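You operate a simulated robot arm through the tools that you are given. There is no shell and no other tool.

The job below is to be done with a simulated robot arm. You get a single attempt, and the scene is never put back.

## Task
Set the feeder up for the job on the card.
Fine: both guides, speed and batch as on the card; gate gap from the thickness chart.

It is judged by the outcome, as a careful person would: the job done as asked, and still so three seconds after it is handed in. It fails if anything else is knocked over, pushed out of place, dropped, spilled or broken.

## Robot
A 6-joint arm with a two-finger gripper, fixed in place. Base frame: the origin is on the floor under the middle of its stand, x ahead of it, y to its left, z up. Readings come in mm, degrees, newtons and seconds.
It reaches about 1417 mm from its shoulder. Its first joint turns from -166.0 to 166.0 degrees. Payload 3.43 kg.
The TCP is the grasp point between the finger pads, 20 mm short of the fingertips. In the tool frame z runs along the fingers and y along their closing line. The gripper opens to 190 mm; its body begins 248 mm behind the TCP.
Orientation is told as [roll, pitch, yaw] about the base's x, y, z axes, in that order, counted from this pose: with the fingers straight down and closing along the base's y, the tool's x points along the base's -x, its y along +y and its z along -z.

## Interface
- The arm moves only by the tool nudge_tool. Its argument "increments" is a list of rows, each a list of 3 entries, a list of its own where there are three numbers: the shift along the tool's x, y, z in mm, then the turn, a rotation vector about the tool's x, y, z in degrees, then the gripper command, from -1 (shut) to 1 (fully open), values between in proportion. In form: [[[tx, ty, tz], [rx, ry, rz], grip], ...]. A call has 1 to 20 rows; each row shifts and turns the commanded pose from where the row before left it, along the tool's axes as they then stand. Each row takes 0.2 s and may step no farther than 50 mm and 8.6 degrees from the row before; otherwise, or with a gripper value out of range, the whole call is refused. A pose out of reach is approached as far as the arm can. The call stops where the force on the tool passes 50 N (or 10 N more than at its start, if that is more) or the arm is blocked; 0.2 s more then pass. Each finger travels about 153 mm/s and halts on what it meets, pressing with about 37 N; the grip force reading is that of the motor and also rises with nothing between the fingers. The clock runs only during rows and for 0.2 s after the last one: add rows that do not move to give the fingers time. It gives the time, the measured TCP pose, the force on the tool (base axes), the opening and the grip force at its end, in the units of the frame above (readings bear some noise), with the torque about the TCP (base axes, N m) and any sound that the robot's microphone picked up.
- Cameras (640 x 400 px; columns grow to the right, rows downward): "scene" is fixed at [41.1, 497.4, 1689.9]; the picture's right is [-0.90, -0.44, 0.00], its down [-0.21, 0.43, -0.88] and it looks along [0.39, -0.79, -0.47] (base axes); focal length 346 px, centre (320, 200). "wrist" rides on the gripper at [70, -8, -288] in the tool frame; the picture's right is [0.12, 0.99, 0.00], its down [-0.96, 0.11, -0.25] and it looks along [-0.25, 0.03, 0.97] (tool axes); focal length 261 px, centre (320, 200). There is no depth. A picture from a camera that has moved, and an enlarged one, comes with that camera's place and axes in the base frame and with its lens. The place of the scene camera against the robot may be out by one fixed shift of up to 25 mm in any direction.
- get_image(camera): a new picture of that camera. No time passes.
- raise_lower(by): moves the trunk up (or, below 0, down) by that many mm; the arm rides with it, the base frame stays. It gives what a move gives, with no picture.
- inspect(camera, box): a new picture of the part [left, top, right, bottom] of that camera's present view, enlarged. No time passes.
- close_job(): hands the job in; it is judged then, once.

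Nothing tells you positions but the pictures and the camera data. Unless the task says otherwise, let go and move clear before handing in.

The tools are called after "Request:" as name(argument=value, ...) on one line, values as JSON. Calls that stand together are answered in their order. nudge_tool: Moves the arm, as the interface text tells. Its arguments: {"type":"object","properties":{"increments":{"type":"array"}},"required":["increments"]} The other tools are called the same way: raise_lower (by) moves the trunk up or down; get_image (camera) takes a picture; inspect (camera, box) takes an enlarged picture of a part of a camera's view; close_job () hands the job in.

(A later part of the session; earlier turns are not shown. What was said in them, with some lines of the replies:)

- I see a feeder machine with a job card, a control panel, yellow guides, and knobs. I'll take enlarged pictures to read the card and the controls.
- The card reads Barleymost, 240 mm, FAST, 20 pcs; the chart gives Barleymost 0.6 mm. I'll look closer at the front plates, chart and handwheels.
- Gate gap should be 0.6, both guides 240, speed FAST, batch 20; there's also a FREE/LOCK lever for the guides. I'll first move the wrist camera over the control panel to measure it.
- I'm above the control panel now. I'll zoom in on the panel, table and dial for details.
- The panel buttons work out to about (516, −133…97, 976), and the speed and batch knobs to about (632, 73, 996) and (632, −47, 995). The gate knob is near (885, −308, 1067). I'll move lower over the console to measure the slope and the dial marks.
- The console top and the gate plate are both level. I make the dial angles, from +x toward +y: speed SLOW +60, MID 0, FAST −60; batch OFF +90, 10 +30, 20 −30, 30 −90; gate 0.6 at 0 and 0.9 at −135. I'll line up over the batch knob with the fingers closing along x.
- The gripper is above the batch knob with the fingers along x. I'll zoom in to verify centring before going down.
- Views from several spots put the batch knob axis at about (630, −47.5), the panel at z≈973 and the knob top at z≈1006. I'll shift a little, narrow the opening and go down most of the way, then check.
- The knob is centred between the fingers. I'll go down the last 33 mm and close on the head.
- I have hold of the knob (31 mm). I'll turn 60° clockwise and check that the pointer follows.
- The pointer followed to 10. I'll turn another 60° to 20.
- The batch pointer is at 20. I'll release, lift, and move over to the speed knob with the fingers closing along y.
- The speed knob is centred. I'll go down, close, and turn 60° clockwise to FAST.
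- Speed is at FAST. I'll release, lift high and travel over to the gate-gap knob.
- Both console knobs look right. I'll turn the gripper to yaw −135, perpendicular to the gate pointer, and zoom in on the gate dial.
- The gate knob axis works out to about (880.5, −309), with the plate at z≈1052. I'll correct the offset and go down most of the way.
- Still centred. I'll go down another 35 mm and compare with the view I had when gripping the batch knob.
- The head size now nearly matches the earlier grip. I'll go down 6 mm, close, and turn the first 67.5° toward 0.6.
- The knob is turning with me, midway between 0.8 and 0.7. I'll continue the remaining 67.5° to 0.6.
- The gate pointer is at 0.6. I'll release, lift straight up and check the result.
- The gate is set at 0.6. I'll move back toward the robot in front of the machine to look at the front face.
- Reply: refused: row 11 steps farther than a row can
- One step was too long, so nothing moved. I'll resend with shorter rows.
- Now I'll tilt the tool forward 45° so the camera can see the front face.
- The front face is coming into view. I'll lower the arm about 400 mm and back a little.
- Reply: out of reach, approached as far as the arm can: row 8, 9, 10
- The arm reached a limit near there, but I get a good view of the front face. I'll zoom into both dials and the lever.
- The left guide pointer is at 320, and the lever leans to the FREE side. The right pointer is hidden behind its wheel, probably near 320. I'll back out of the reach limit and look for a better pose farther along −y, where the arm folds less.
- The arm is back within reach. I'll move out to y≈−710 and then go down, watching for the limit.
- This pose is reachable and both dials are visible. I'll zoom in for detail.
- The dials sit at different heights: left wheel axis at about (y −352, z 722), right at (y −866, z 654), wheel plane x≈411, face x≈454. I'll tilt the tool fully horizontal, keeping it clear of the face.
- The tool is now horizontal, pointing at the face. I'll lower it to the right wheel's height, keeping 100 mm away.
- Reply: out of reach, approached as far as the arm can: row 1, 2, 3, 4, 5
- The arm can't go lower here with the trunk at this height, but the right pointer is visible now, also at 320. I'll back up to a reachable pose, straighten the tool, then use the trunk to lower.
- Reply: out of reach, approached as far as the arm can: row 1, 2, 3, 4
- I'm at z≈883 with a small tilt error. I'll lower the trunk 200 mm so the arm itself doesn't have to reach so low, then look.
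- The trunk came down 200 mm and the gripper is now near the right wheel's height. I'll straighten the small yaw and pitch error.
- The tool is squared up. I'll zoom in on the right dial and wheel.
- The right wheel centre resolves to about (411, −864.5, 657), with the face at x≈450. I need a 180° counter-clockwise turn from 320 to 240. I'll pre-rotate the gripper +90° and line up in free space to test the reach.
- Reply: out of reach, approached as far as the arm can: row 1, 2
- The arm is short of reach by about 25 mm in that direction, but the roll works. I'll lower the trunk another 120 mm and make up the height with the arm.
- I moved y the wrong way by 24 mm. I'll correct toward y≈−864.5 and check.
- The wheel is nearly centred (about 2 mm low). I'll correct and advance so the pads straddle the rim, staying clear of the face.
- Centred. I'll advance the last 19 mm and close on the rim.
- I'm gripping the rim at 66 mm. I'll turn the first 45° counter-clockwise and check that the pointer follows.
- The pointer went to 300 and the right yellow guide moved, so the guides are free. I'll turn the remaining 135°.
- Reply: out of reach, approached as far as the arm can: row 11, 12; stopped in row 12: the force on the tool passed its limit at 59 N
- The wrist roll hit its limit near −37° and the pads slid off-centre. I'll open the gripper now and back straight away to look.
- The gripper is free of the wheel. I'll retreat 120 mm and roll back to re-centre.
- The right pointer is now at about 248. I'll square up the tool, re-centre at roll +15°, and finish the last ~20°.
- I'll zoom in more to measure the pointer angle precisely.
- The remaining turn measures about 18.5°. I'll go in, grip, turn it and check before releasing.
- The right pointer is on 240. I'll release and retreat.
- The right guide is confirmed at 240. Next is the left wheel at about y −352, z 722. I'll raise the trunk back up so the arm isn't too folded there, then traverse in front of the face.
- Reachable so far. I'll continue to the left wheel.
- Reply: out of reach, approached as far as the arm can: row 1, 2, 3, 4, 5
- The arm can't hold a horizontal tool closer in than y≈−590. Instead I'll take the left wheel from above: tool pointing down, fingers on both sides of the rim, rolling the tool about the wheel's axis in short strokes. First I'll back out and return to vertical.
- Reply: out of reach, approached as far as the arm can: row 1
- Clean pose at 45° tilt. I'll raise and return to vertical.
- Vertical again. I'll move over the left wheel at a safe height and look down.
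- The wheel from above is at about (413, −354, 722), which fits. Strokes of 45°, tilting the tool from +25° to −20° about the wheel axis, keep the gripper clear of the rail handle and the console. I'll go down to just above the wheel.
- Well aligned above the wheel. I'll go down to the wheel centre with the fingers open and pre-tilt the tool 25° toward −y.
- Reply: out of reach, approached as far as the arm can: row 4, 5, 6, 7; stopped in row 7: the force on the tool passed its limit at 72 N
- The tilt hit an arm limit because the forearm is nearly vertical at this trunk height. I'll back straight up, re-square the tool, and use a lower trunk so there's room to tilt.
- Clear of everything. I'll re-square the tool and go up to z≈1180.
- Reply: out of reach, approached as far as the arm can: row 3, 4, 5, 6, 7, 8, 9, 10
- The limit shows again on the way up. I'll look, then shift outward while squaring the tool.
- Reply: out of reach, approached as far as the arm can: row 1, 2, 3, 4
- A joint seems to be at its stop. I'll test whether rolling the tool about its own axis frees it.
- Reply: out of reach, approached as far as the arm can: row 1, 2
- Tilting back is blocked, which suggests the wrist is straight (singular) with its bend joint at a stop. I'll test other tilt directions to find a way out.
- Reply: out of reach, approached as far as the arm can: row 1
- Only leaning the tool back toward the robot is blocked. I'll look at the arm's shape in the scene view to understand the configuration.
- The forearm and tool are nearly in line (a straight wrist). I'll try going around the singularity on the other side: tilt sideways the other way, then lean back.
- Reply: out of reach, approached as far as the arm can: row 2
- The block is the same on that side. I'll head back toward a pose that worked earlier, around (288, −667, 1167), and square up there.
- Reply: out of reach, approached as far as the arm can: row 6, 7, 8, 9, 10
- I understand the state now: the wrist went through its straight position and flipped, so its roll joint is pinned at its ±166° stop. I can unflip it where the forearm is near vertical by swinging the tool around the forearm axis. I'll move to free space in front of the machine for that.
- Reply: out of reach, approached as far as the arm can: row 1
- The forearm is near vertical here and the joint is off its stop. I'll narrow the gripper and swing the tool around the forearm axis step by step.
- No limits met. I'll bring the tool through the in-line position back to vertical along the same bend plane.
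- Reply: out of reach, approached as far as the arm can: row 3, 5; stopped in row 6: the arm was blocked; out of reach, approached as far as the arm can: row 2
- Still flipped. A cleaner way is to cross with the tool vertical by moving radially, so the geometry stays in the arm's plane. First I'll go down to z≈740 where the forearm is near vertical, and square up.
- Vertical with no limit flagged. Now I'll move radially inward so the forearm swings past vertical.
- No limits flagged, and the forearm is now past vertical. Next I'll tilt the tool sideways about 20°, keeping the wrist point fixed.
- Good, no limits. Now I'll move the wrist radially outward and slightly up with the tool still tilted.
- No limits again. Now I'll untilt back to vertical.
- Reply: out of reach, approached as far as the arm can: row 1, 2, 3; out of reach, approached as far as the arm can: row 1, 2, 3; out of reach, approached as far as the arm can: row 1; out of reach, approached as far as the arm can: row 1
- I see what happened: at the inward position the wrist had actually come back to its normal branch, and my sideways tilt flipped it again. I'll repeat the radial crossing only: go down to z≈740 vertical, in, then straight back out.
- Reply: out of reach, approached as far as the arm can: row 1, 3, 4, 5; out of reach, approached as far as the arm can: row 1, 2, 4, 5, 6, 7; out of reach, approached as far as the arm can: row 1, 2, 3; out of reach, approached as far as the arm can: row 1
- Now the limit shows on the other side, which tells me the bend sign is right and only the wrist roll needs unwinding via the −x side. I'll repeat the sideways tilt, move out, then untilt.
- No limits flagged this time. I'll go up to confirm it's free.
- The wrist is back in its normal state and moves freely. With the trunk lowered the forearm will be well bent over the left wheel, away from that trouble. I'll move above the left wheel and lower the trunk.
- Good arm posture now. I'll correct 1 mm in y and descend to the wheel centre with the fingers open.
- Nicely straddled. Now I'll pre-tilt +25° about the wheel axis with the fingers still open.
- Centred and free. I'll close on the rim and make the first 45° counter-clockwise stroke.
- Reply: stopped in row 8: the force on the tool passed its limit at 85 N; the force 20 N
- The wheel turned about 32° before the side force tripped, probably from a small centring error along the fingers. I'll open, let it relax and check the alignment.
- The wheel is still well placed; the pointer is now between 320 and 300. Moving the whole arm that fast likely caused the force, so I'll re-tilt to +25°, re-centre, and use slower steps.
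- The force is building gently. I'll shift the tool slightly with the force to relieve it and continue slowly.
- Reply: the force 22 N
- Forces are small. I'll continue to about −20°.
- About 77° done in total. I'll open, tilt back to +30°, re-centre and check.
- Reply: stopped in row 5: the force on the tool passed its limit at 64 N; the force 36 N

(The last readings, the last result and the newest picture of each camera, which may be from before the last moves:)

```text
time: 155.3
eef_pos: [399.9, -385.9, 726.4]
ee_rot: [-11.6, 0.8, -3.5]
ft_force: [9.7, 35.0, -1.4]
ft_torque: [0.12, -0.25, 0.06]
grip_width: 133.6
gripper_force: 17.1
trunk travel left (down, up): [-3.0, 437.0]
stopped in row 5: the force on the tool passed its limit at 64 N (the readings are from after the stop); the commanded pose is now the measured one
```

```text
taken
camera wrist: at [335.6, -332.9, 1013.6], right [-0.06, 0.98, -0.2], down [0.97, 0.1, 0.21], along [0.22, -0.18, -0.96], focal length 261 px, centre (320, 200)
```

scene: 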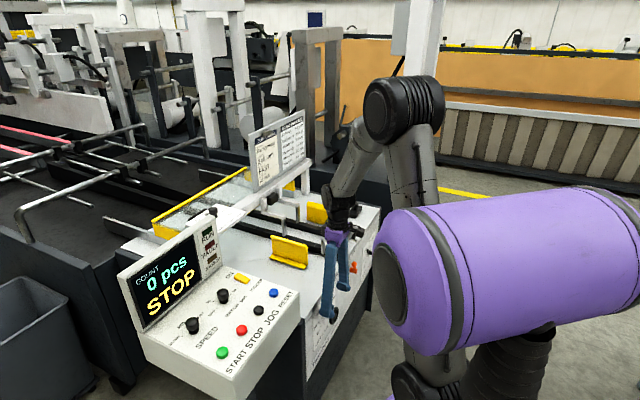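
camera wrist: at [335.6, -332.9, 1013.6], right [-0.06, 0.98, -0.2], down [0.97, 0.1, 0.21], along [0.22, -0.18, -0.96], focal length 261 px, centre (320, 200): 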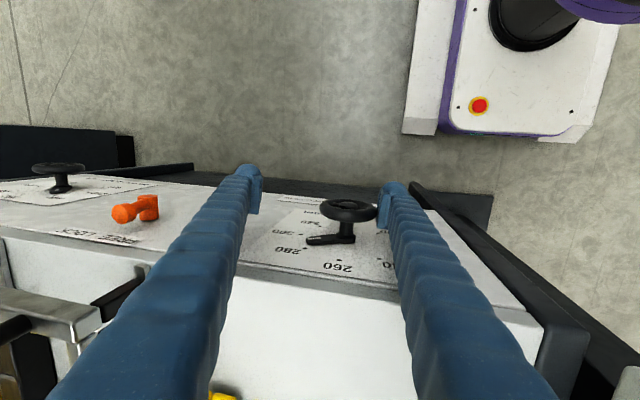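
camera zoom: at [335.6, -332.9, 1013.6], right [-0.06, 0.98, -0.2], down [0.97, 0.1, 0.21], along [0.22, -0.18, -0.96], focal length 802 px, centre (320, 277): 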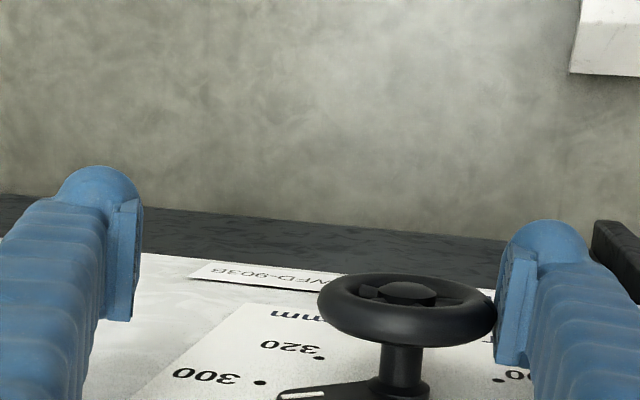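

The tool swung about 30 mm in −y during the fast re-tilt and one finger leaned on the wheel. I'll re-centre slowly and check the dial.

Request:
nudge_tool(increments=[[[0, 8, 0], [0, 0, 0], 0.2], [[-3, 8, 0], [0, 0, 0], 0.2], [[-3, 8, 0], [0, 0, 0], 0.2], [[-3, 7, 0], [0, 0, 0], 0.2], [[0, 0, 0], [0, 0, 0], 0.2]])

Request:
get_image(camera="wrist")

Request:
inspect(camera="wrist", box=[240, 110, 400, 240])

```text
time: 156.5
eef_pos: [410.3, -361.6, 721.9]
ee_rot: [-11.6, 0.7, -3.5]
ft_force: [-0.8, 0.8, 0.0]
ft_torque: [-0.03, -0.01, -0.01]
grip_width: 114.0
gripper_force: 0.1
trunk travel left (down, up): [-3.0, 437.0]
```

```text
taken
camera wrist: at [345.7, -306.5, 1007.2], right [-0.06, 0.98, -0.2], down [0.97, 0.1, 0.21], along [0.22, -0.18, -0.96], focal length 261 px, centre (320, 200)
```

wrist: 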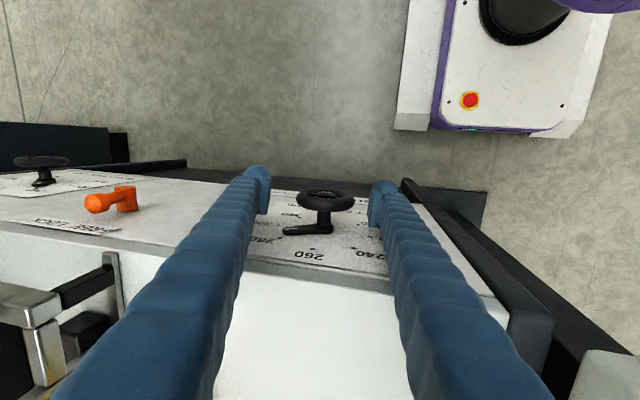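

```text
3.08 times, centred on (320, 175) of wrist
camera zoom: at [345.7, -306.5, 1007.2], right [-0.06, 0.98, -0.2], down [0.97, 0.1, 0.21], along [0.22, -0.18, -0.96], focal length 802 px, centre (320, 277)
```

zoom: 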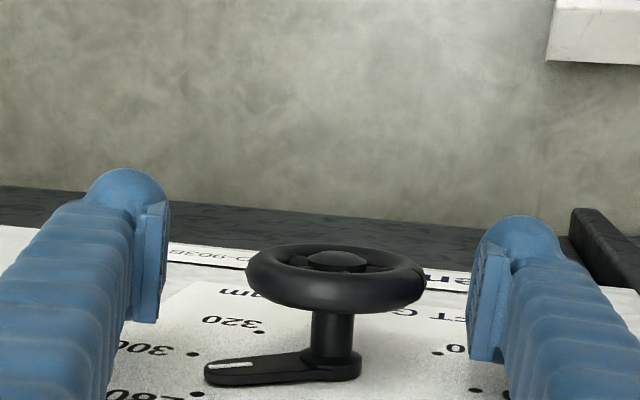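

The wheel wasn't harmed; the pointer is between 300 and 280 as expected. I'll re-centre and re-tilt slowly to +28°.

Request:
nudge_tool(increments=[[[0.5, 3, 0], [0, -0.3, -1.2], 0.2], [[0.5, 3, 0], [0, -0.4, -1.2], 0.2], [[0, 0, 0], [-3, 0, -1.1], 0.2], [[0, 0, 0], [-3, 0, 0], 0.2], [[0, 0, 0], [-3, 0, 0], 0.2], [[0, 0, 0], [-3, 0, 0], 0.2], [[0, 0, 0], [-3, 0, 0], 0.2], [[0, 0, 0], [-3, 0, 0], 0.2], [[0, 0, 0], [-3, 0, 0], 0.2], [[0, 0, 0], [-3, 0, 0], 0.2], [[0, 0, 0], [-3, 0, 0], 0.2], [[0, 0, 0], [-3, 0, 0], 0.2], [[0, 0, 0], [-3, 0, 0], 0.2], [[0, 0, 0], [-3, 0, 0], 0.2], [[0, 0, 0], [-3, 0, 0], 0.2], [[0, 0, 0], [0, 0, 0], 0.2]])

Request:
inspect(camera="wrist", box=[240, 110, 400, 240])

```text
time: 159.9
eef_pos: [409.9, -353.9, 720.5]
ee_rot: [27.4, 0.7, 0.1]
ft_force: [0.2, -0.5, 0.8]
ft_torque: [0.06, 0.02, 0.02]
grip_width: 113.9
gripper_force: 0.0
trunk travel left (down, up): [-3.0, 437.0]
```

```text
3.08 times, centred on (320, 175) of wrist
camera zoom: at [341.8, -494.4, 974.2], right [-0.11, 0.88, 0.46], down [0.97, -0.01, 0.26], along [0.23, 0.47, -0.85], focal length 802 px, centre (320, 277)
```

zoom: 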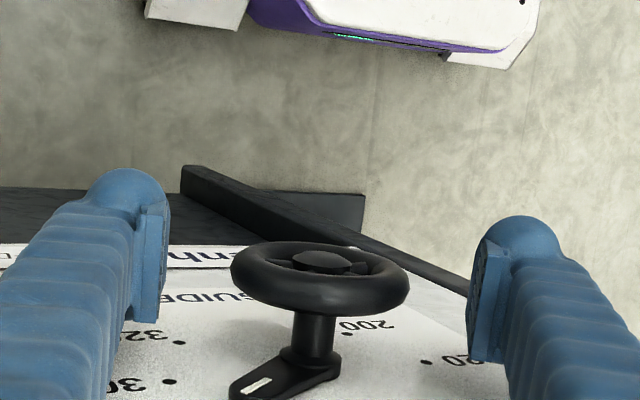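

Centred at +27°. I'll close and stroke slowly again.

Request:
nudge_tool(increments=[[[0, 0, 0], [0, -0.7, 0], 0.2], [[0, 0, 0], [0, 0, 0], -1], [[0, 0, 0], [0, 0, 0], -1], [[0, 0, 0], [0, 0, 0], -1], [[0, 0, 0], [2.5, 0, 0], -1], [[0, 0, 0], [2.5, 0, 0], -1], [[0, 0, 0], [2.5, 0, 0], -1], [[0, 0, 0], [2.5, 0, 0], -1], [[0, 0, 0], [2.5, 0, 0], -1], [[0, 0, 0], [2.5, 0, 0], -1], [[0, 0, 0], [0, 0, 0], -1]])

```text
time: 162.3
eef_pos: [409.8, -355.3, 720.3]
ee_rot: [12.4, 0.0, -0.2]
ft_force: [10.2, 8.1, 2.1]
ft_torque: [-0.02, -0.21, -0.33]
grip_width: 64.4
gripper_force: 45.0
trunk travel left (down, up): [-3.0, 437.0]
```

Request:
nudge_tool(increments=[[[0.4, 0.4, 0], [2.5, 0, 0], -1], [[0, 0, 0], [2.5, 0, 0], -1], [[0, 0, 0], [2.5, 0, 0], -1], [[0, 0, 0], [2.5, 0, 0], -1], [[0, 0, 0], [0, 0, 0], -1]])

Request:
nudge_tool(increments=[[[0, 0, 0], [2.5, 0, 0], -1], [[0, 0, 0], [2.5, 0, 0], -1], [[0, 0, 0], [2.5, 0, 0], -1], [[0, 0, 0], [0, 0, 0], -1]])

```text
time: 163.5
eef_pos: [409.8, -355.0, 719.6]
ee_rot: [2.2, 0.1, -0.2]
ft_force: [15.9, 5.2, 0.3]
ft_torque: [-0.02, -0.34, 0.0]
grip_width: 64.6
gripper_force: 44.8
trunk travel left (down, up): [-3.0, 437.0]
```

```text
time: 164.5
eef_pos: [411.2, -355.2, 719.7]
ee_rot: [-5.2, 0.1, -0.2]
ft_force: [15.8, 6.5, 1.3]
ft_torque: [-0.03, 0.14, 0.59]
grip_width: 64.7
gripper_force: 45.1
trunk travel left (down, up): [-3.0, 437.0]
```

Request:
nudge_tool(increments=[[[-0.8, 0.3, 0], [2.5, 0, 0], -1], [[0, 0, 0], [2.5, 0, 0], -1], [[0, 0, 0], [2.5, 0, 0], -1], [[0, 0, 0], [2.5, 0, 0], -1], [[0, 0, 0], [2.5, 0, 0], -1], [[0, 0, 0], [0, 0, 0], -1]])

Request:
inspect(camera="wrist", box=[240, 110, 400, 240])

```text
time: 165.9
eef_pos: [409.8, -355.5, 720.5]
ee_rot: [-17.6, 0.1, -0.2]
ft_force: [10.3, -9.3, 5.1]
ft_torque: [0.0, 0.42, 0.77]
grip_width: 64.6
gripper_force: 44.8
trunk travel left (down, up): [-3.0, 437.0]
```

```text
3.08 times, centred on (320, 175) of wrist
camera zoom: at [339.4, -275.1, 998.7], right [-0.12, 0.95, -0.3], down [0.96, 0.18, 0.2], along [0.24, -0.27, -0.93], focal length 802 px, centre (320, 277)
```

zoom: 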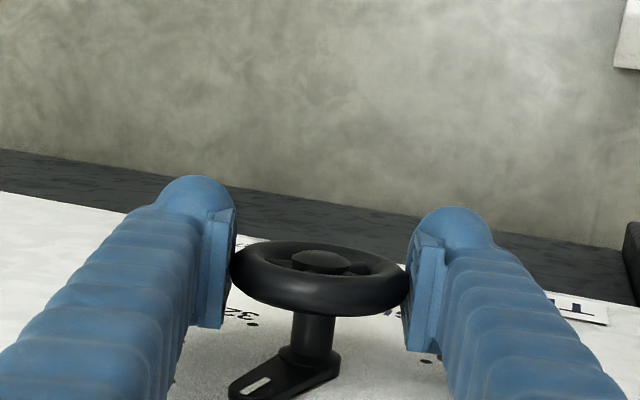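

About 122° in total. I'll open and re-tilt slowly to +27°.

Request:
nudge_tool(increments=[[[0, 0, 0], [0, 0, 0], 0.2], [[0, 0, 0], [0, 0, 0], 0.2], [[0, 0, 0], [-3, 0, 0], 0.2], [[0, 0, 0], [-3, 0, 0], 0.2], [[0, 0, 0], [-3, 0, 0], 0.2], [[0, 0, 0], [-3, 0, 0], 0.2], [[0, 0, 0], [-3, 0, 0], 0.2], [[0, 0, 0], [-3, 0, 0], 0.2], [[0, 0, 0], [-3, 0, 0], 0.2], [[0, 0, 0], [-3, 0, 0], 0.2], [[0, 0, 0], [-3, 0, 0], 0.2], [[0, 0, 0], [-3, 0, 0], 0.2], [[0, 0, 0], [-3, 0, 0], 0.2], [[0, 0, 0], [-3, 0, 0], 0.2], [[0, 0, 0], [-3, 0, 0], 0.2], [[0, 0, 0], [-3, 0, 0], 0.2], [[0, 0, 0], [-3, 0, 0], 0.2], [[0, 0, 0], [0, 0, 0], 0.2]])

Request:
inspect(camera="wrist", box=[240, 110, 400, 240])

Request:
get_image(camera="wrist")

```text
time: 169.7
eef_pos: [410.3, -354.4, 720.3]
ee_rot: [27.5, 0.0, -0.2]
ft_force: [-0.4, -0.5, -1.2]
ft_torque: [0.04, 0.01, -0.04]
grip_width: 113.9
gripper_force: 0.0
trunk travel left (down, up): [-3.0, 437.0]
```

```text
3.08 times, centred on (320, 175) of wrist
camera zoom: at [338.7, -493.7, 973.4], right [-0.12, 0.88, 0.46], down [0.96, -0.02, 0.27], along [0.25, 0.47, -0.85], focal length 802 px, centre (320, 277)
```

zoom: 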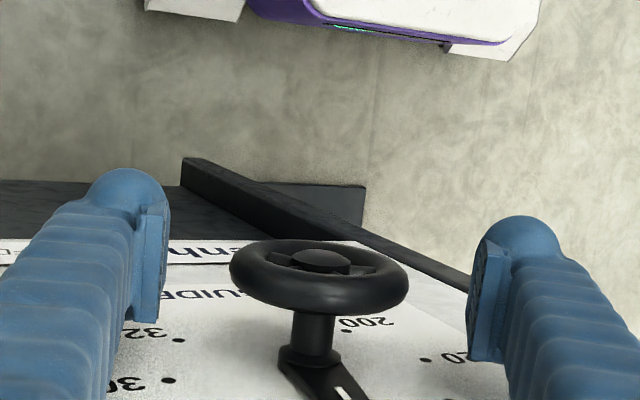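

```text
taken
camera wrist: at [338.7, -493.7, 973.4], right [-0.12, 0.88, 0.46], down [0.96, -0.02, 0.27], along [0.25, 0.47, -0.85], focal length 261 px, centre (320, 200)
```

wrist: 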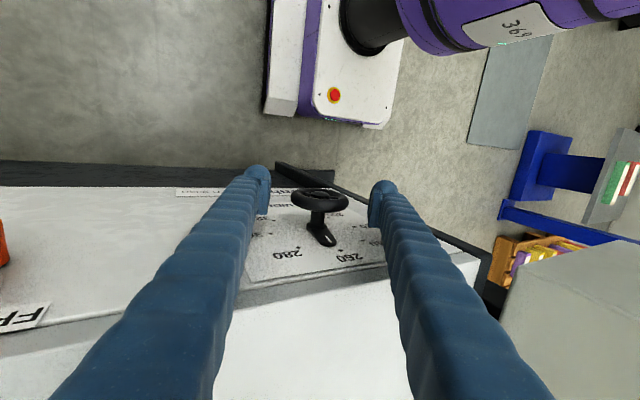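

Smooth this time. I'll zoom in on the dial to measure the pointer.

Request:
inspect(camera="wrist", box=[240, 180, 390, 290])

```text
3.64 times, centred on (315, 235) of wrist
camera zoom: at [338.7, -493.7, 973.4], right [-0.12, 0.88, 0.46], down [0.96, -0.02, 0.27], along [0.25, 0.47, -0.85], focal length 948 px, centre (338, 73)
```

zoom: 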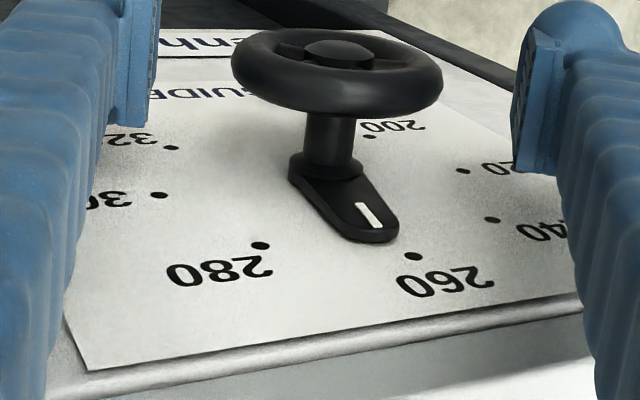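

The pointer has turned about 122°, leaving about 58°. I'll make the next slow stroke.

Request:
nudge_tool(increments=[[[0, 0, 0], [0, 0, 0], -1], [[0, 0, 0], [0, 0, 0], -1], [[0, 0, 0], [0, 0, 0], -1], [[0, 0, 0], [2.5, 0, 0], -1], [[0, 0, 0], [2.5, 0, 0], -1], [[0, 0, 0], [2.5, 0, 0], -1], [[0, 0, 0], [2.5, 0, 0], -1], [[0, 0, 0], [2.5, 0, 0], -1], [[0, 0, 0], [2.5, 0, 0], -1], [[0, 0, 0], [0, 0, 0], -1]])

Request:
nudge_tool(increments=[[[0, 0, 0], [2.5, 0, 0], -1], [[0, 0, 0], [2.5, 0, 0], -1], [[0, 0, 0], [2.5, 0, 0], -1], [[0, 0, 0], [2.5, 0, 0], -1], [[0, 0, 0], [2.5, 0, 0], -1], [[0, 0, 0], [2.5, 0, 0], -1], [[0, 0, 0], [0, 0, 0], -1]])

```text
time: 171.9
eef_pos: [410.6, -355.5, 720.4]
ee_rot: [12.5, -0.1, -0.2]
ft_force: [2.7, -4.8, 3.9]
ft_torque: [0.01, 0.07, -0.41]
grip_width: 64.4
gripper_force: 45.5
trunk travel left (down, up): [-3.0, 437.0]
```

```text
time: 173.5
eef_pos: [409.7, -355.0, 720.2]
ee_rot: [-2.6, 0.0, -0.2]
ft_force: [7.0, -6.2, 0.7]
ft_torque: [0.01, 0.16, 0.12]
grip_width: 64.5
gripper_force: 44.9
trunk travel left (down, up): [-3.0, 437.0]
```

Request:
nudge_tool(increments=[[[-0.3, -0.3, 0], [2.5, 0, 0], -1], [[0, 0, 0], [2.5, 0, 0], -1], [[0, 0, 0], [2.5, 0, 0], -1], [[0, 0, 0], [2.5, 0, 0], -1], [[0, 0, 0], [2.5, 0, 0], -1], [[0, 0, 0], [2.5, 0, 0], -1], [[0, 0, 0], [0, 0, 0], -1]])

Request:
nudge_tool(increments=[[[0, 0, 0], [0, 0, 0], 0.2], [[0, 0, 0], [0, 0, 0], 0.2], [[0, 0, 0], [-3, 0, 0], 0.2], [[0, 0, 0], [-3, 0, 0], 0.2], [[0, 0, 0], [-3, 0, 0], 0.2], [[0, 0, 0], [-3, 0, 0], 0.2], [[0, 0, 0], [-3, 0, 0], 0.2], [[0, 0, 0], [-3, 0, 0], 0.2], [[0, 0, 0], [-3, 0, 0], 0.2], [[0, 0, 0], [-3, 0, 0], 0.2], [[0, 0, 0], [-3, 0, 0], 0.2], [[0, 0, 0], [0, 0, 0], 0.2]])

Request:
get_image(camera="wrist")

Request:
inspect(camera="wrist", box=[240, 180, 390, 290])

```text
time: 175.1
eef_pos: [410.5, -355.2, 719.9]
ee_rot: [-17.6, 0.1, -0.2]
ft_force: [7.5, -10.5, 4.7]
ft_torque: [0.0, 0.62, 0.7]
grip_width: 64.6
gripper_force: 44.7
trunk travel left (down, up): [-3.0, 437.0]
```

```text
time: 177.7
eef_pos: [411.9, -354.9, 721.3]
ee_rot: [9.6, 0.1, -0.2]
ft_force: [-0.7, -0.1, -0.1]
ft_torque: [0.0, 0.02, 0.0]
grip_width: 114.0
gripper_force: 0.1
trunk travel left (down, up): [-3.0, 437.0]
```

```text
taken
camera wrist: at [339.3, -409.3, 1004.4], right [-0.11, 0.98, 0.16], down [0.96, 0.07, 0.26], along [0.25, 0.19, -0.95], focal length 261 px, centre (320, 200)
```

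wrist: 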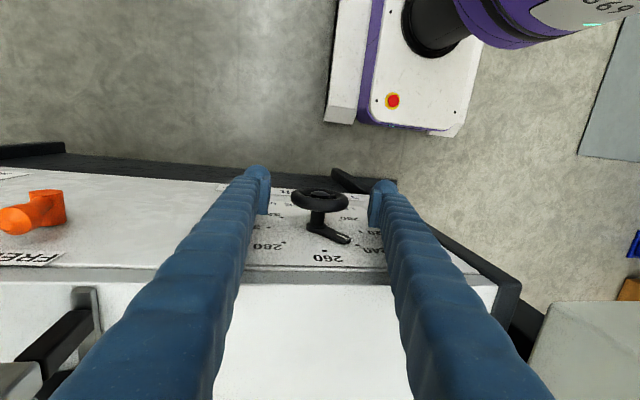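

```text
3.64 times, centred on (315, 235) of wrist
camera zoom: at [339.3, -409.3, 1004.4], right [-0.11, 0.98, 0.16], down [0.96, 0.07, 0.26], along [0.25, 0.19, -0.95], focal length 948 px, centre (338, 73)
```

zoom: 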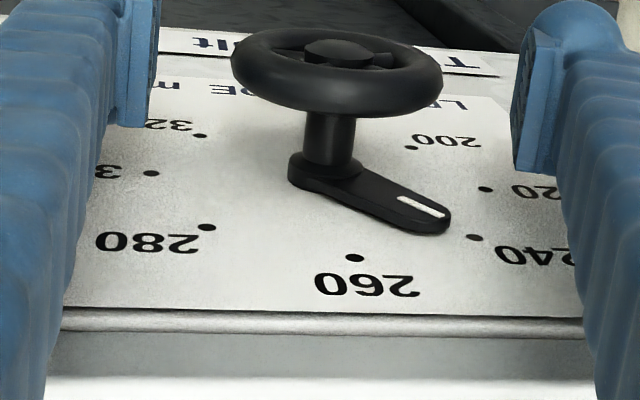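

The pointer is close to 240 but the view is too grazing to read precisely. I'll lift off, back away and tilt the camera for a more frontal look at the left dial.

Request:
nudge_tool(increments=[[[0, 0, -30], [0, 0, 0], 0.2], [[0, 0, -40], [0, 0, 0], 0.2], [[0, 0, -40], [0, 0, 0], 0.2], [[0, 0, -30], [4.8, 0, 0], 0.2], [[0, 0, -30], [4.8, 0, 0], 0.2], [[27, -30, 0], [0, 0, 0], 0.2], [[27, -30, 0], [0, 0, 0], 0.2], [[27, -30, 0], [0, 0, 0], 0.2], [[0, 0, 0], [0, -6, 0], 0.2], [[0, 0, 0], [0, -6, 0], 0.2], [[0, 0, 0], [0, -6, 0], 0.2], [[0, 0, 0], [0, -6, 0], 0.2], [[0, 0, 0], [0, -6, 0], 0.2], [[0, 0, 0], [0, -6, 0], 0.2], [[0, 0, 0], [0, -6, 0], 0.2], [[0, 0, 0], [0, 0, 0], 0.2]])

Request:
get_image(camera="wrist")

Request:
get_image(camera="scene")

```text
time: 181.1
eef_pos: [329.3, -470.4, 889.1]
ee_rot: [-0.2, -42.0, -0.1]
ft_force: [0.8, -0.1, -0.1]
ft_torque: [0.0, -0.07, 0.08]
grip_width: 114.1
gripper_force: 0.1
trunk travel left (down, up): [-3.0, 437.0]
```

```text
taken
camera wrist: at [82.8, -476.0, 1057.0], right [-0.08, 0.99, -0.08], down [0.55, 0.12, 0.83], along [0.83, 0.02, -0.56], focal length 261 px, centre (320, 200)
```

wrist: 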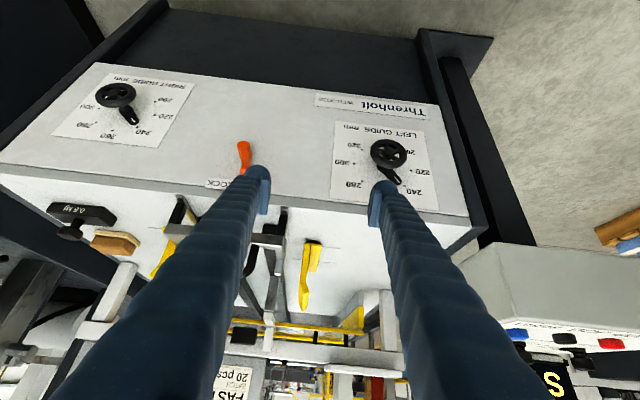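

```text
taken
```

scene: 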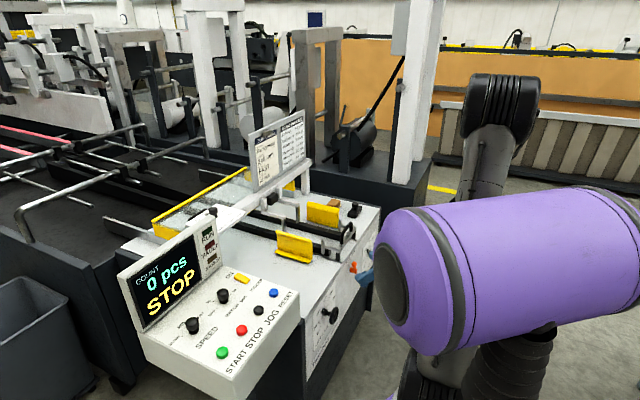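

A much better view of both dials. I'll zoom in on the left dial, the right dial and the lever.

Request:
inspect(camera="wrist", box=[330, 115, 440, 215])

Request:
inspect(camera="wrist", box=[50, 60, 200, 160])

Request:
inspect(camera="wrist", box=[195, 120, 295, 200])

```text
4.00 times, centred on (385, 165) of wrist
camera zoom: at [82.8, -476.0, 1057.0], right [-0.08, 0.99, -0.08], down [0.55, 0.12, 0.83], along [0.83, 0.02, -0.56], focal length 1043 px, centre (60, 340)
```

zoom: 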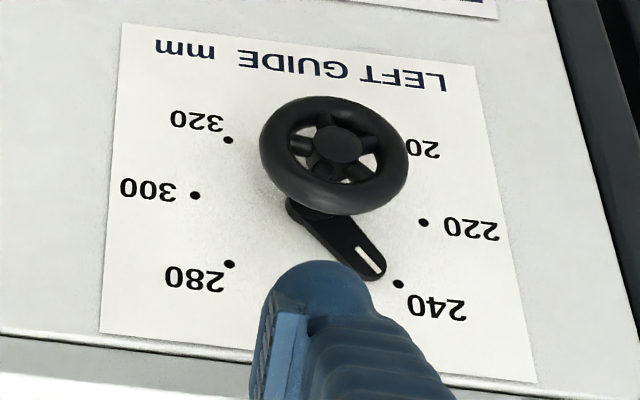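

```text
4.00 times, centred on (125, 110) of wrist
camera zoom: at [82.8, -476.0, 1057.0], right [-0.08, 0.99, -0.08], down [0.55, 0.12, 0.83], along [0.83, 0.02, -0.56], focal length 1043 px, centre (1100, 560)
```

zoom: 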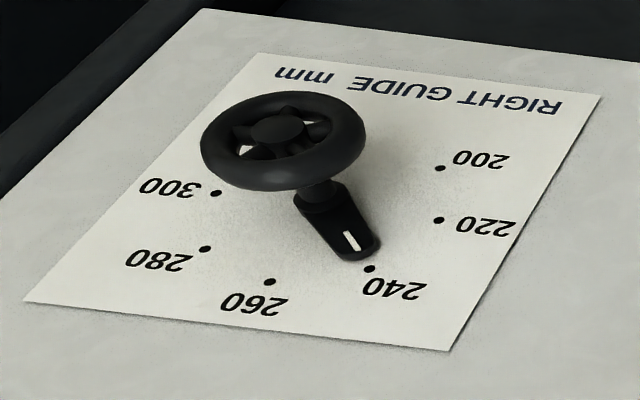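

```text
5.00 times, centred on (245, 160) of wrist
camera zoom: at [82.8, -476.0, 1057.0], right [-0.08, 0.99, -0.08], down [0.55, 0.12, 0.83], along [0.83, 0.02, -0.56], focal length 1303 px, centre (695, 400)
```

zoom: 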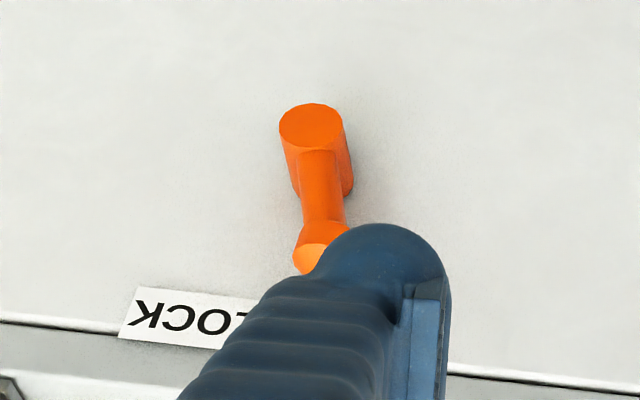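

The right dial reads 240 (44.3° against 45°). The left pointer is at 36°, so about 9° remain, and the lever hasn't moved. I'll go back over the left wheel for a short final turn.

Request:
nudge_tool(increments=[[[0, 0, 0], [0, 6, 0], 0.2], [[0, 0, 0], [0, 6, 0], 0.2], [[0, 0, 0], [0, 6, 0], 0.2], [[0, 0, 0], [0, 6, 0], 0.2], [[0, 0, 0], [0, 6, 0], 0.2], [[0, 0, 0], [0, 6, 0], 0.2], [[0, 0, 0], [0, 6, 0], 0.2], [[-20, 28.9, 0], [0, 0, 0], 0.2], [[-20, 28.9, 0], [0, 0, 0], 0.2], [[-20, 28.9, 0], [0, 0, 0], 0.2], [[-20, 28.9, 0], [0, 0, 0], 0.2], [[0, 0, 40], [0, 0, 0], 0.2], [[0, 0, 40], [0, 0, 0], 0.2], [[0, 0, 0], [0, 0, 0], 0.2]])

Request:
inspect(camera="wrist", box=[240, 110, 400, 240])

```text
time: 184.1
eef_pos: [409.1, -356.1, 807.3]
ee_rot: [-0.2, 0.1, -0.2]
ft_force: [0.2, -0.6, -1.0]
ft_torque: [0.07, 0.04, -0.01]
grip_width: 114.0
gripper_force: 0.0
trunk travel left (down, up): [-3.0, 437.0]
```

```text
3.08 times, centred on (320, 175) of wrist
camera zoom: at [338.9, -361.5, 1097.4], right [-0.11, 0.99, 0.0], down [0.96, 0.11, 0.25], along [0.24, 0.03, -0.97], focal length 802 px, centre (320, 277)
```

zoom: 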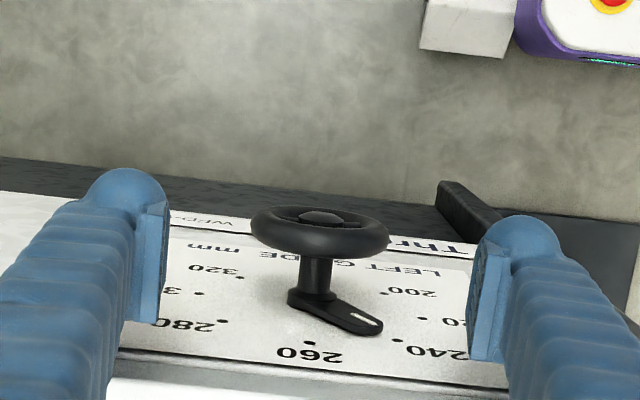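

Aligned. I'll descend, pre-tilt +5°, close, and turn 9°.

Request:
nudge_tool(increments=[[[0, 0, 30], [0, 0, 0], 0.2], [[0, 0, 30], [0, 0, 0], 0.2], [[0, 0, 25.5], [0, 0, 0], 0.2], [[0, 0, 0], [-2.5, 0, 0], 0.2], [[0, 0, 0], [-2.5, 0, 0], 0.2], [[0, 0, 0], [0, 0, 0], 0.2], [[0, 0, 0], [0, 0, 0], -1], [[0, 0, 0], [0, 0, 0], -1], [[0, 0, 0], [0, 0, 0], -1]])

Request:
nudge_tool(increments=[[[0, 0, 0], [2, 0, 0], -1], [[0, 0, 0], [2, 0, 0], -1], [[0, 0, 0], [2, 0, 0], -1], [[0, 0, 0], [1.5, 0, 0], -1], [[0, 0, 0], [1.5, 0, 0], -1], [[0, 0, 0], [0, 0, 0], -1]])

Request:
nudge_tool(increments=[[[0, 0, 0], [0, 0, 0], 0.2], [[0, 0, 0], [0, 0, 0], 0.2], [[0, 0, 0], [0, 0, 0], 0.2]])

```text
time: 186.1
eef_pos: [409.8, -354.3, 723.6]
ee_rot: [4.9, 0.1, -0.2]
ft_force: [-1.0, -3.4, -4.9]
ft_torque: [-0.01, -0.05, 0.17]
grip_width: 65.0
gripper_force: 45.1
trunk travel left (down, up): [-3.0, 437.0]
```

```text
time: 187.5
eef_pos: [409.8, -355.2, 724.1]
ee_rot: [-4.3, 0.0, -0.3]
ft_force: [7.6, 2.5, -2.4]
ft_torque: [0.02, -0.05, -0.03]
grip_width: 65.1
gripper_force: 44.5
trunk travel left (down, up): [-3.0, 437.0]
```

```text
time: 188.3
eef_pos: [409.1, -354.0, 723.3]
ee_rot: [-4.1, 0.1, -0.2]
ft_force: [0.8, -0.6, 0.1]
ft_torque: [-0.01, 0.02, -0.01]
grip_width: 114.0
gripper_force: 0.1
trunk travel left (down, up): [-3.0, 437.0]
```

Turned and released. I'll lift off and return to the frontal viewing pose to check both dials.

Request:
nudge_tool(increments=[[[0, 0, -30], [0, 0, 0], 0.2], [[0, 0, -40], [0, 0, 0], 0.2], [[0, 0, -40], [0, 0, 0], 0.2], [[0, 0, -30], [-4.1, 0, 0], 0.2], [[0, 0, -30], [0, 0, 0], 0.2], [[27, -20, 0], [0, 0, 0], 0.2], [[27, -20, 0], [0, 0, 0], 0.2], [[27, -20, 0], [0, 0, 0], 0.2], [[0, 0, 0], [0, -6, 0], 0.2], [[0, 0, 0], [0, -6, 0], 0.2], [[0, 0, 0], [0, -6, 0], 0.2], [[0, 0, 0], [0, -6, 0], 0.2], [[0, 0, 0], [0, -6, 0], 0.2], [[0, 0, 0], [0, -6, 0], 0.2], [[0, 0, 0], [0, -6, 0], 0.6], [[0, 0, 0], [0, 0, 0], 1], [[0, 0, 0], [0, 0, 0], 1]])

Request:
get_image(camera="wrist")

Request:
inspect(camera="wrist", box=[310, 115, 420, 215])

```text
time: 191.9
eef_pos: [327.8, -404.9, 893.4]
ee_rot: [-0.1, -42.0, -0.2]
ft_force: [0.8, -0.2, 0.5]
ft_torque: [0.02, 0.0, 0.04]
grip_width: 189.9
gripper_force: 0.0
trunk travel left (down, up): [-3.0, 437.0]
```

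```text
taken
camera wrist: at [82.3, -410.9, 1061.1], right [-0.08, 0.99, -0.08], down [0.55, 0.11, 0.83], along [0.83, 0.03, -0.56], focal length 261 px, centre (320, 200)
```

wrist: 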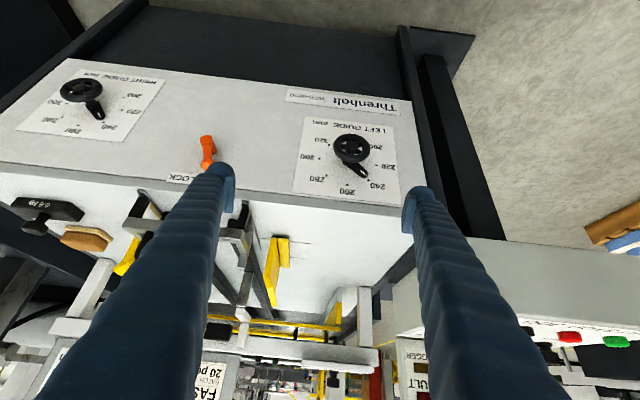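

```text
4.00 times, centred on (365, 165) of wrist
camera zoom: at [82.3, -410.9, 1061.1], right [-0.08, 0.99, -0.08], down [0.55, 0.11, 0.83], along [0.83, 0.03, -0.56], focal length 1043 px, centre (140, 340)
```

zoom: 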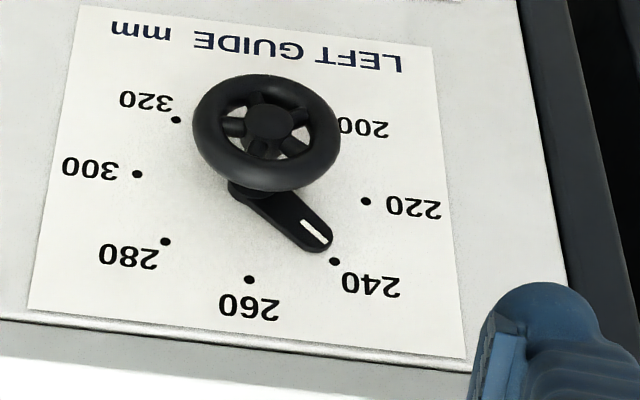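

Both guide pointers now read 240 (left at 45°, right at 44.3°). I'll square the tool, raise the trunk to move clear, and check every control once more.

Request:
nudge_tool(increments=[[[0, 0, 0], [0, 6, 0], 1], [[0, 0, 0], [0, 6, 0], 1], [[0, 0, 0], [0, 6, 0], 1], [[0, 0, 0], [0, 6, 0], 1], [[0, 0, 0], [0, 6, 0], 1], [[0, 0, 0], [0, 6, 0], 1], [[0, 0, 0], [0, 6, 0], 1], [[0, -30, -20], [0, 0, 0], 1], [[0, -30, -20], [0, 0, 0], 1], [[0, -30, -20], [0, 0, 0], 1], [[0, 0, 0], [0, 0, 0], 1]])

Request:
raise_lower(by=372)

Request:
get_image(camera="scene")

Request:
get_image(camera="wrist")

Request:
inspect(camera="scene", box=[230, 180, 390, 300])

Request:
inspect(camera="scene", box=[110, 220, 310, 380])

Request:
inspect(camera="scene", box=[190, 180, 250, 240])

```text
time: 194.3
eef_pos: [328.1, -494.0, 953.6]
ee_rot: [-0.1, 0.1, -0.2]
ft_force: [0.5, -0.7, -0.7]
ft_torque: [0.07, 0.04, -0.01]
grip_width: 189.8
gripper_force: 0.0
trunk travel left (down, up): [-3.0, 437.0]
```

```text
time: 197.9
eef_pos: [327.7, -493.1, 1325.4]
ee_rot: [-0.1, 0.0, -0.2]
ft_force: [-0.4, 0.0, 0.0]
ft_torque: [0.03, -0.03, -0.02]
grip_width: 190.0
gripper_force: 0.0
trunk travel left (down, up): [-375.0, 65.0]
```

```text
taken
```

scene: 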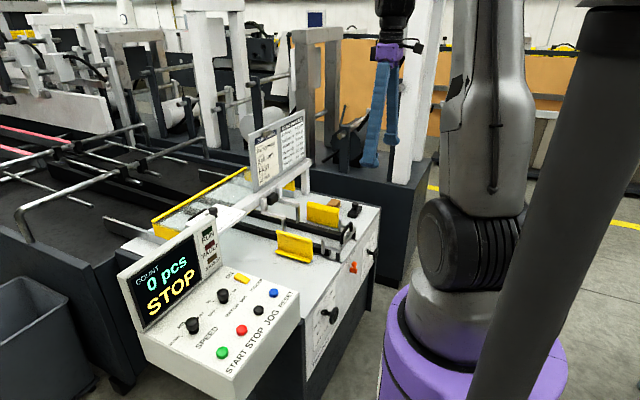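

```text
taken
camera wrist: at [256.6, -500.9, 1614.8], right [-0.11, 0.99, 0.0], down [0.96, 0.11, 0.25], along [0.24, 0.03, -0.97], focal length 261 px, centre (320, 200)
```

wrist: 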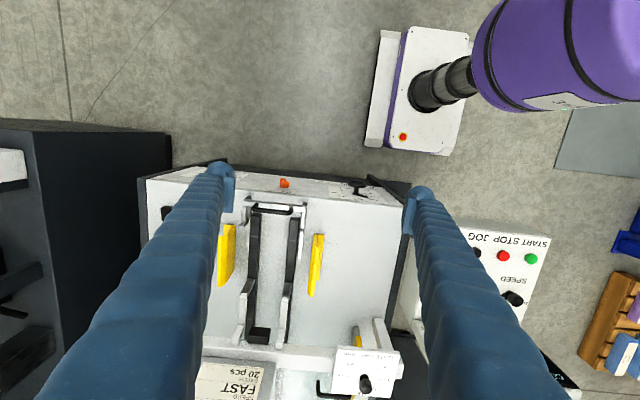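

```text
3.33 times, centred on (310, 240) of scene
camera zoom: at [41.1, 497.4, 1689.9], right [-0.9, -0.44, 0.0], down [-0.21, 0.43, -0.88], along [0.39, -0.79, -0.47], focal length 1155 px, centre (353, 67)
```

zoom: 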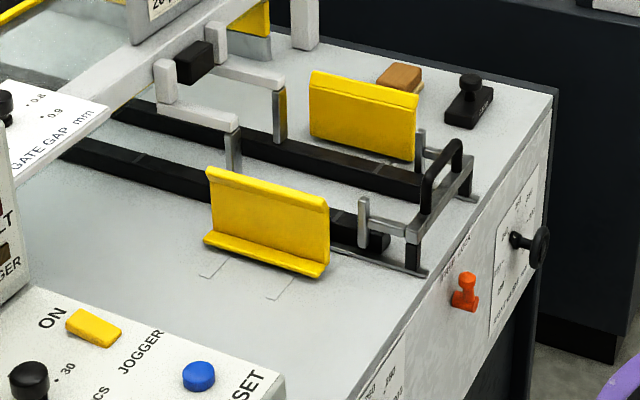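

```text
2.50 times, centred on (210, 300) of scene
camera zoom: at [41.1, 497.4, 1689.9], right [-0.9, -0.44, 0.0], down [-0.21, 0.43, -0.88], along [0.39, -0.79, -0.47], focal length 866 px, centre (595, -50)
```

zoom: 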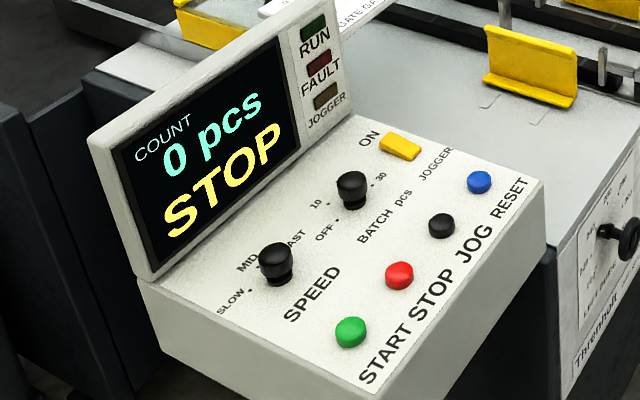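

```text
6.67 times, centred on (220, 210) of scene
camera zoom: at [41.1, 497.4, 1689.9], right [-0.9, -0.44, 0.0], down [-0.21, 0.43, -0.88], along [0.39, -0.79, -0.47], focal length 2309 px, centre (987, 133)
```

zoom: 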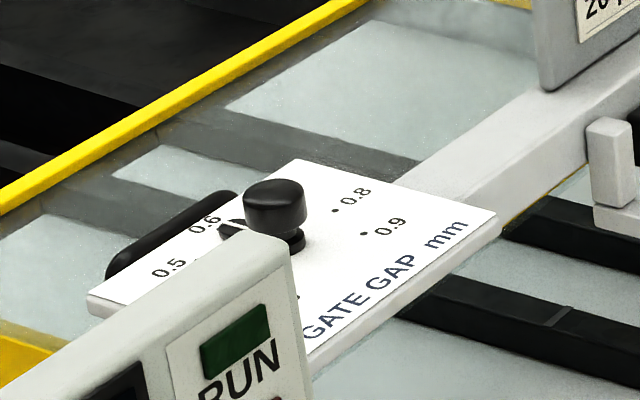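

Everything looks in place. For a last check I'll pass the camera over the console to confirm the speed and batch pointers.

Request:
nudge_tool(increments=[[[-8, 40, 0], [0, 0, 0], 1], [[-8, 40, 0], [0, 0, 0], 1], [[-8, 40, 0], [0, 0, 0], 1], [[-8, 40, 0], [0, 0, 0], 1], [[-8, 40, 0], [0, 0, 0], 1], [[-8, 40, 0], [0, 0, 0], 1], [[-8, 40, 0], [0, 0, 0], 1], [[-8, 40, 0], [0, 0, 0], 1], [[-8, 40, 0], [0, 0, 0], 1], [[-8, 40, 0], [0, 0, 0], 1], [[-8, 40, 0], [0, 0, 0], 1], [[-8, 40, 0], [0, 0, 0], 1], [[0, 0, 0], [0, 0, 0], 1]])

Request:
get_image(camera="wrist")

Request:
inspect(camera="wrist", box=[240, 170, 400, 290])

```text
time: 200.7
eef_pos: [424.6, -14.3, 1323.5]
ee_rot: [-0.1, 0.1, -0.3]
ft_force: [0.7, 0.0, 0.4]
ft_torque: [-0.01, -0.02, -0.01]
grip_width: 190.0
gripper_force: 0.1
trunk travel left (down, up): [-375.0, 65.0]
```

```text
taken
camera wrist: at [354.2, -21.1, 1614.0], right [-0.11, 0.99, 0.0], down [0.96, 0.11, 0.25], along [0.25, 0.03, -0.97], focal length 261 px, centre (320, 200)
```

wrist: 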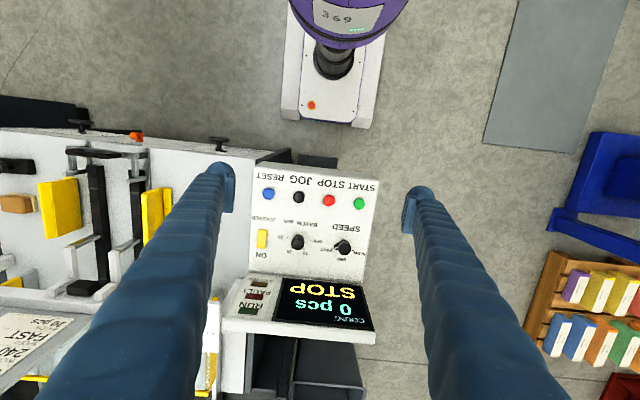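

```text
3.33 times, centred on (320, 230) of wrist
camera zoom: at [354.2, -21.1, 1614.0], right [-0.11, 0.99, 0.0], down [0.96, 0.11, 0.25], along [0.25, 0.03, -0.97], focal length 869 px, centre (320, 100)
```

zoom: 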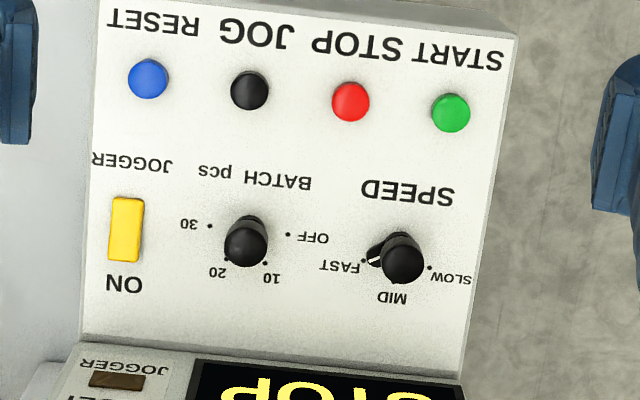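

The feeder is set for the card, so I'm handing it in. Speed is at FAST, batch at 20, gate gap at 0.6 and both guides at 240. The arm is clear, and the orange FREE/LOCK lever is as I found it, on FREE.

Request:
close_job()

```text
The job is handed in.
```

The feeder is set for the Barleymost job and handed in. I don't have a verdict back yet.

| Setting | Asked for | Set to |
|---|---|---|
| Left guide | 240 mm | 240 mm |
| Right guide | 240 mm | 240 mm |
| Speed | FAST | FAST |
| Batch | 20 pcs | 20 pcs |
| Gate gap | 0.6 mm (Barleymost on the chart) | 0.6 mm |

- **How the settings were checked:** I read the guides, speed and gate pointers again after letting go. The batch pointer was on 20 right after I turned it. In the last close-up it was hidden under its knob.
- **Guide lock:** I left the orange FREE/LOCK lever on FREE, as I found it, because the task didn't ask for it to be locked. Lock it if you want the guides held while running.
- **Contact during the work:** the force limit stopped the arm once at the right wheel and three times at the left. Once, a finger pushed sideways on the left wheel. I reset both guide positions after that, and nothing else I could see had moved.
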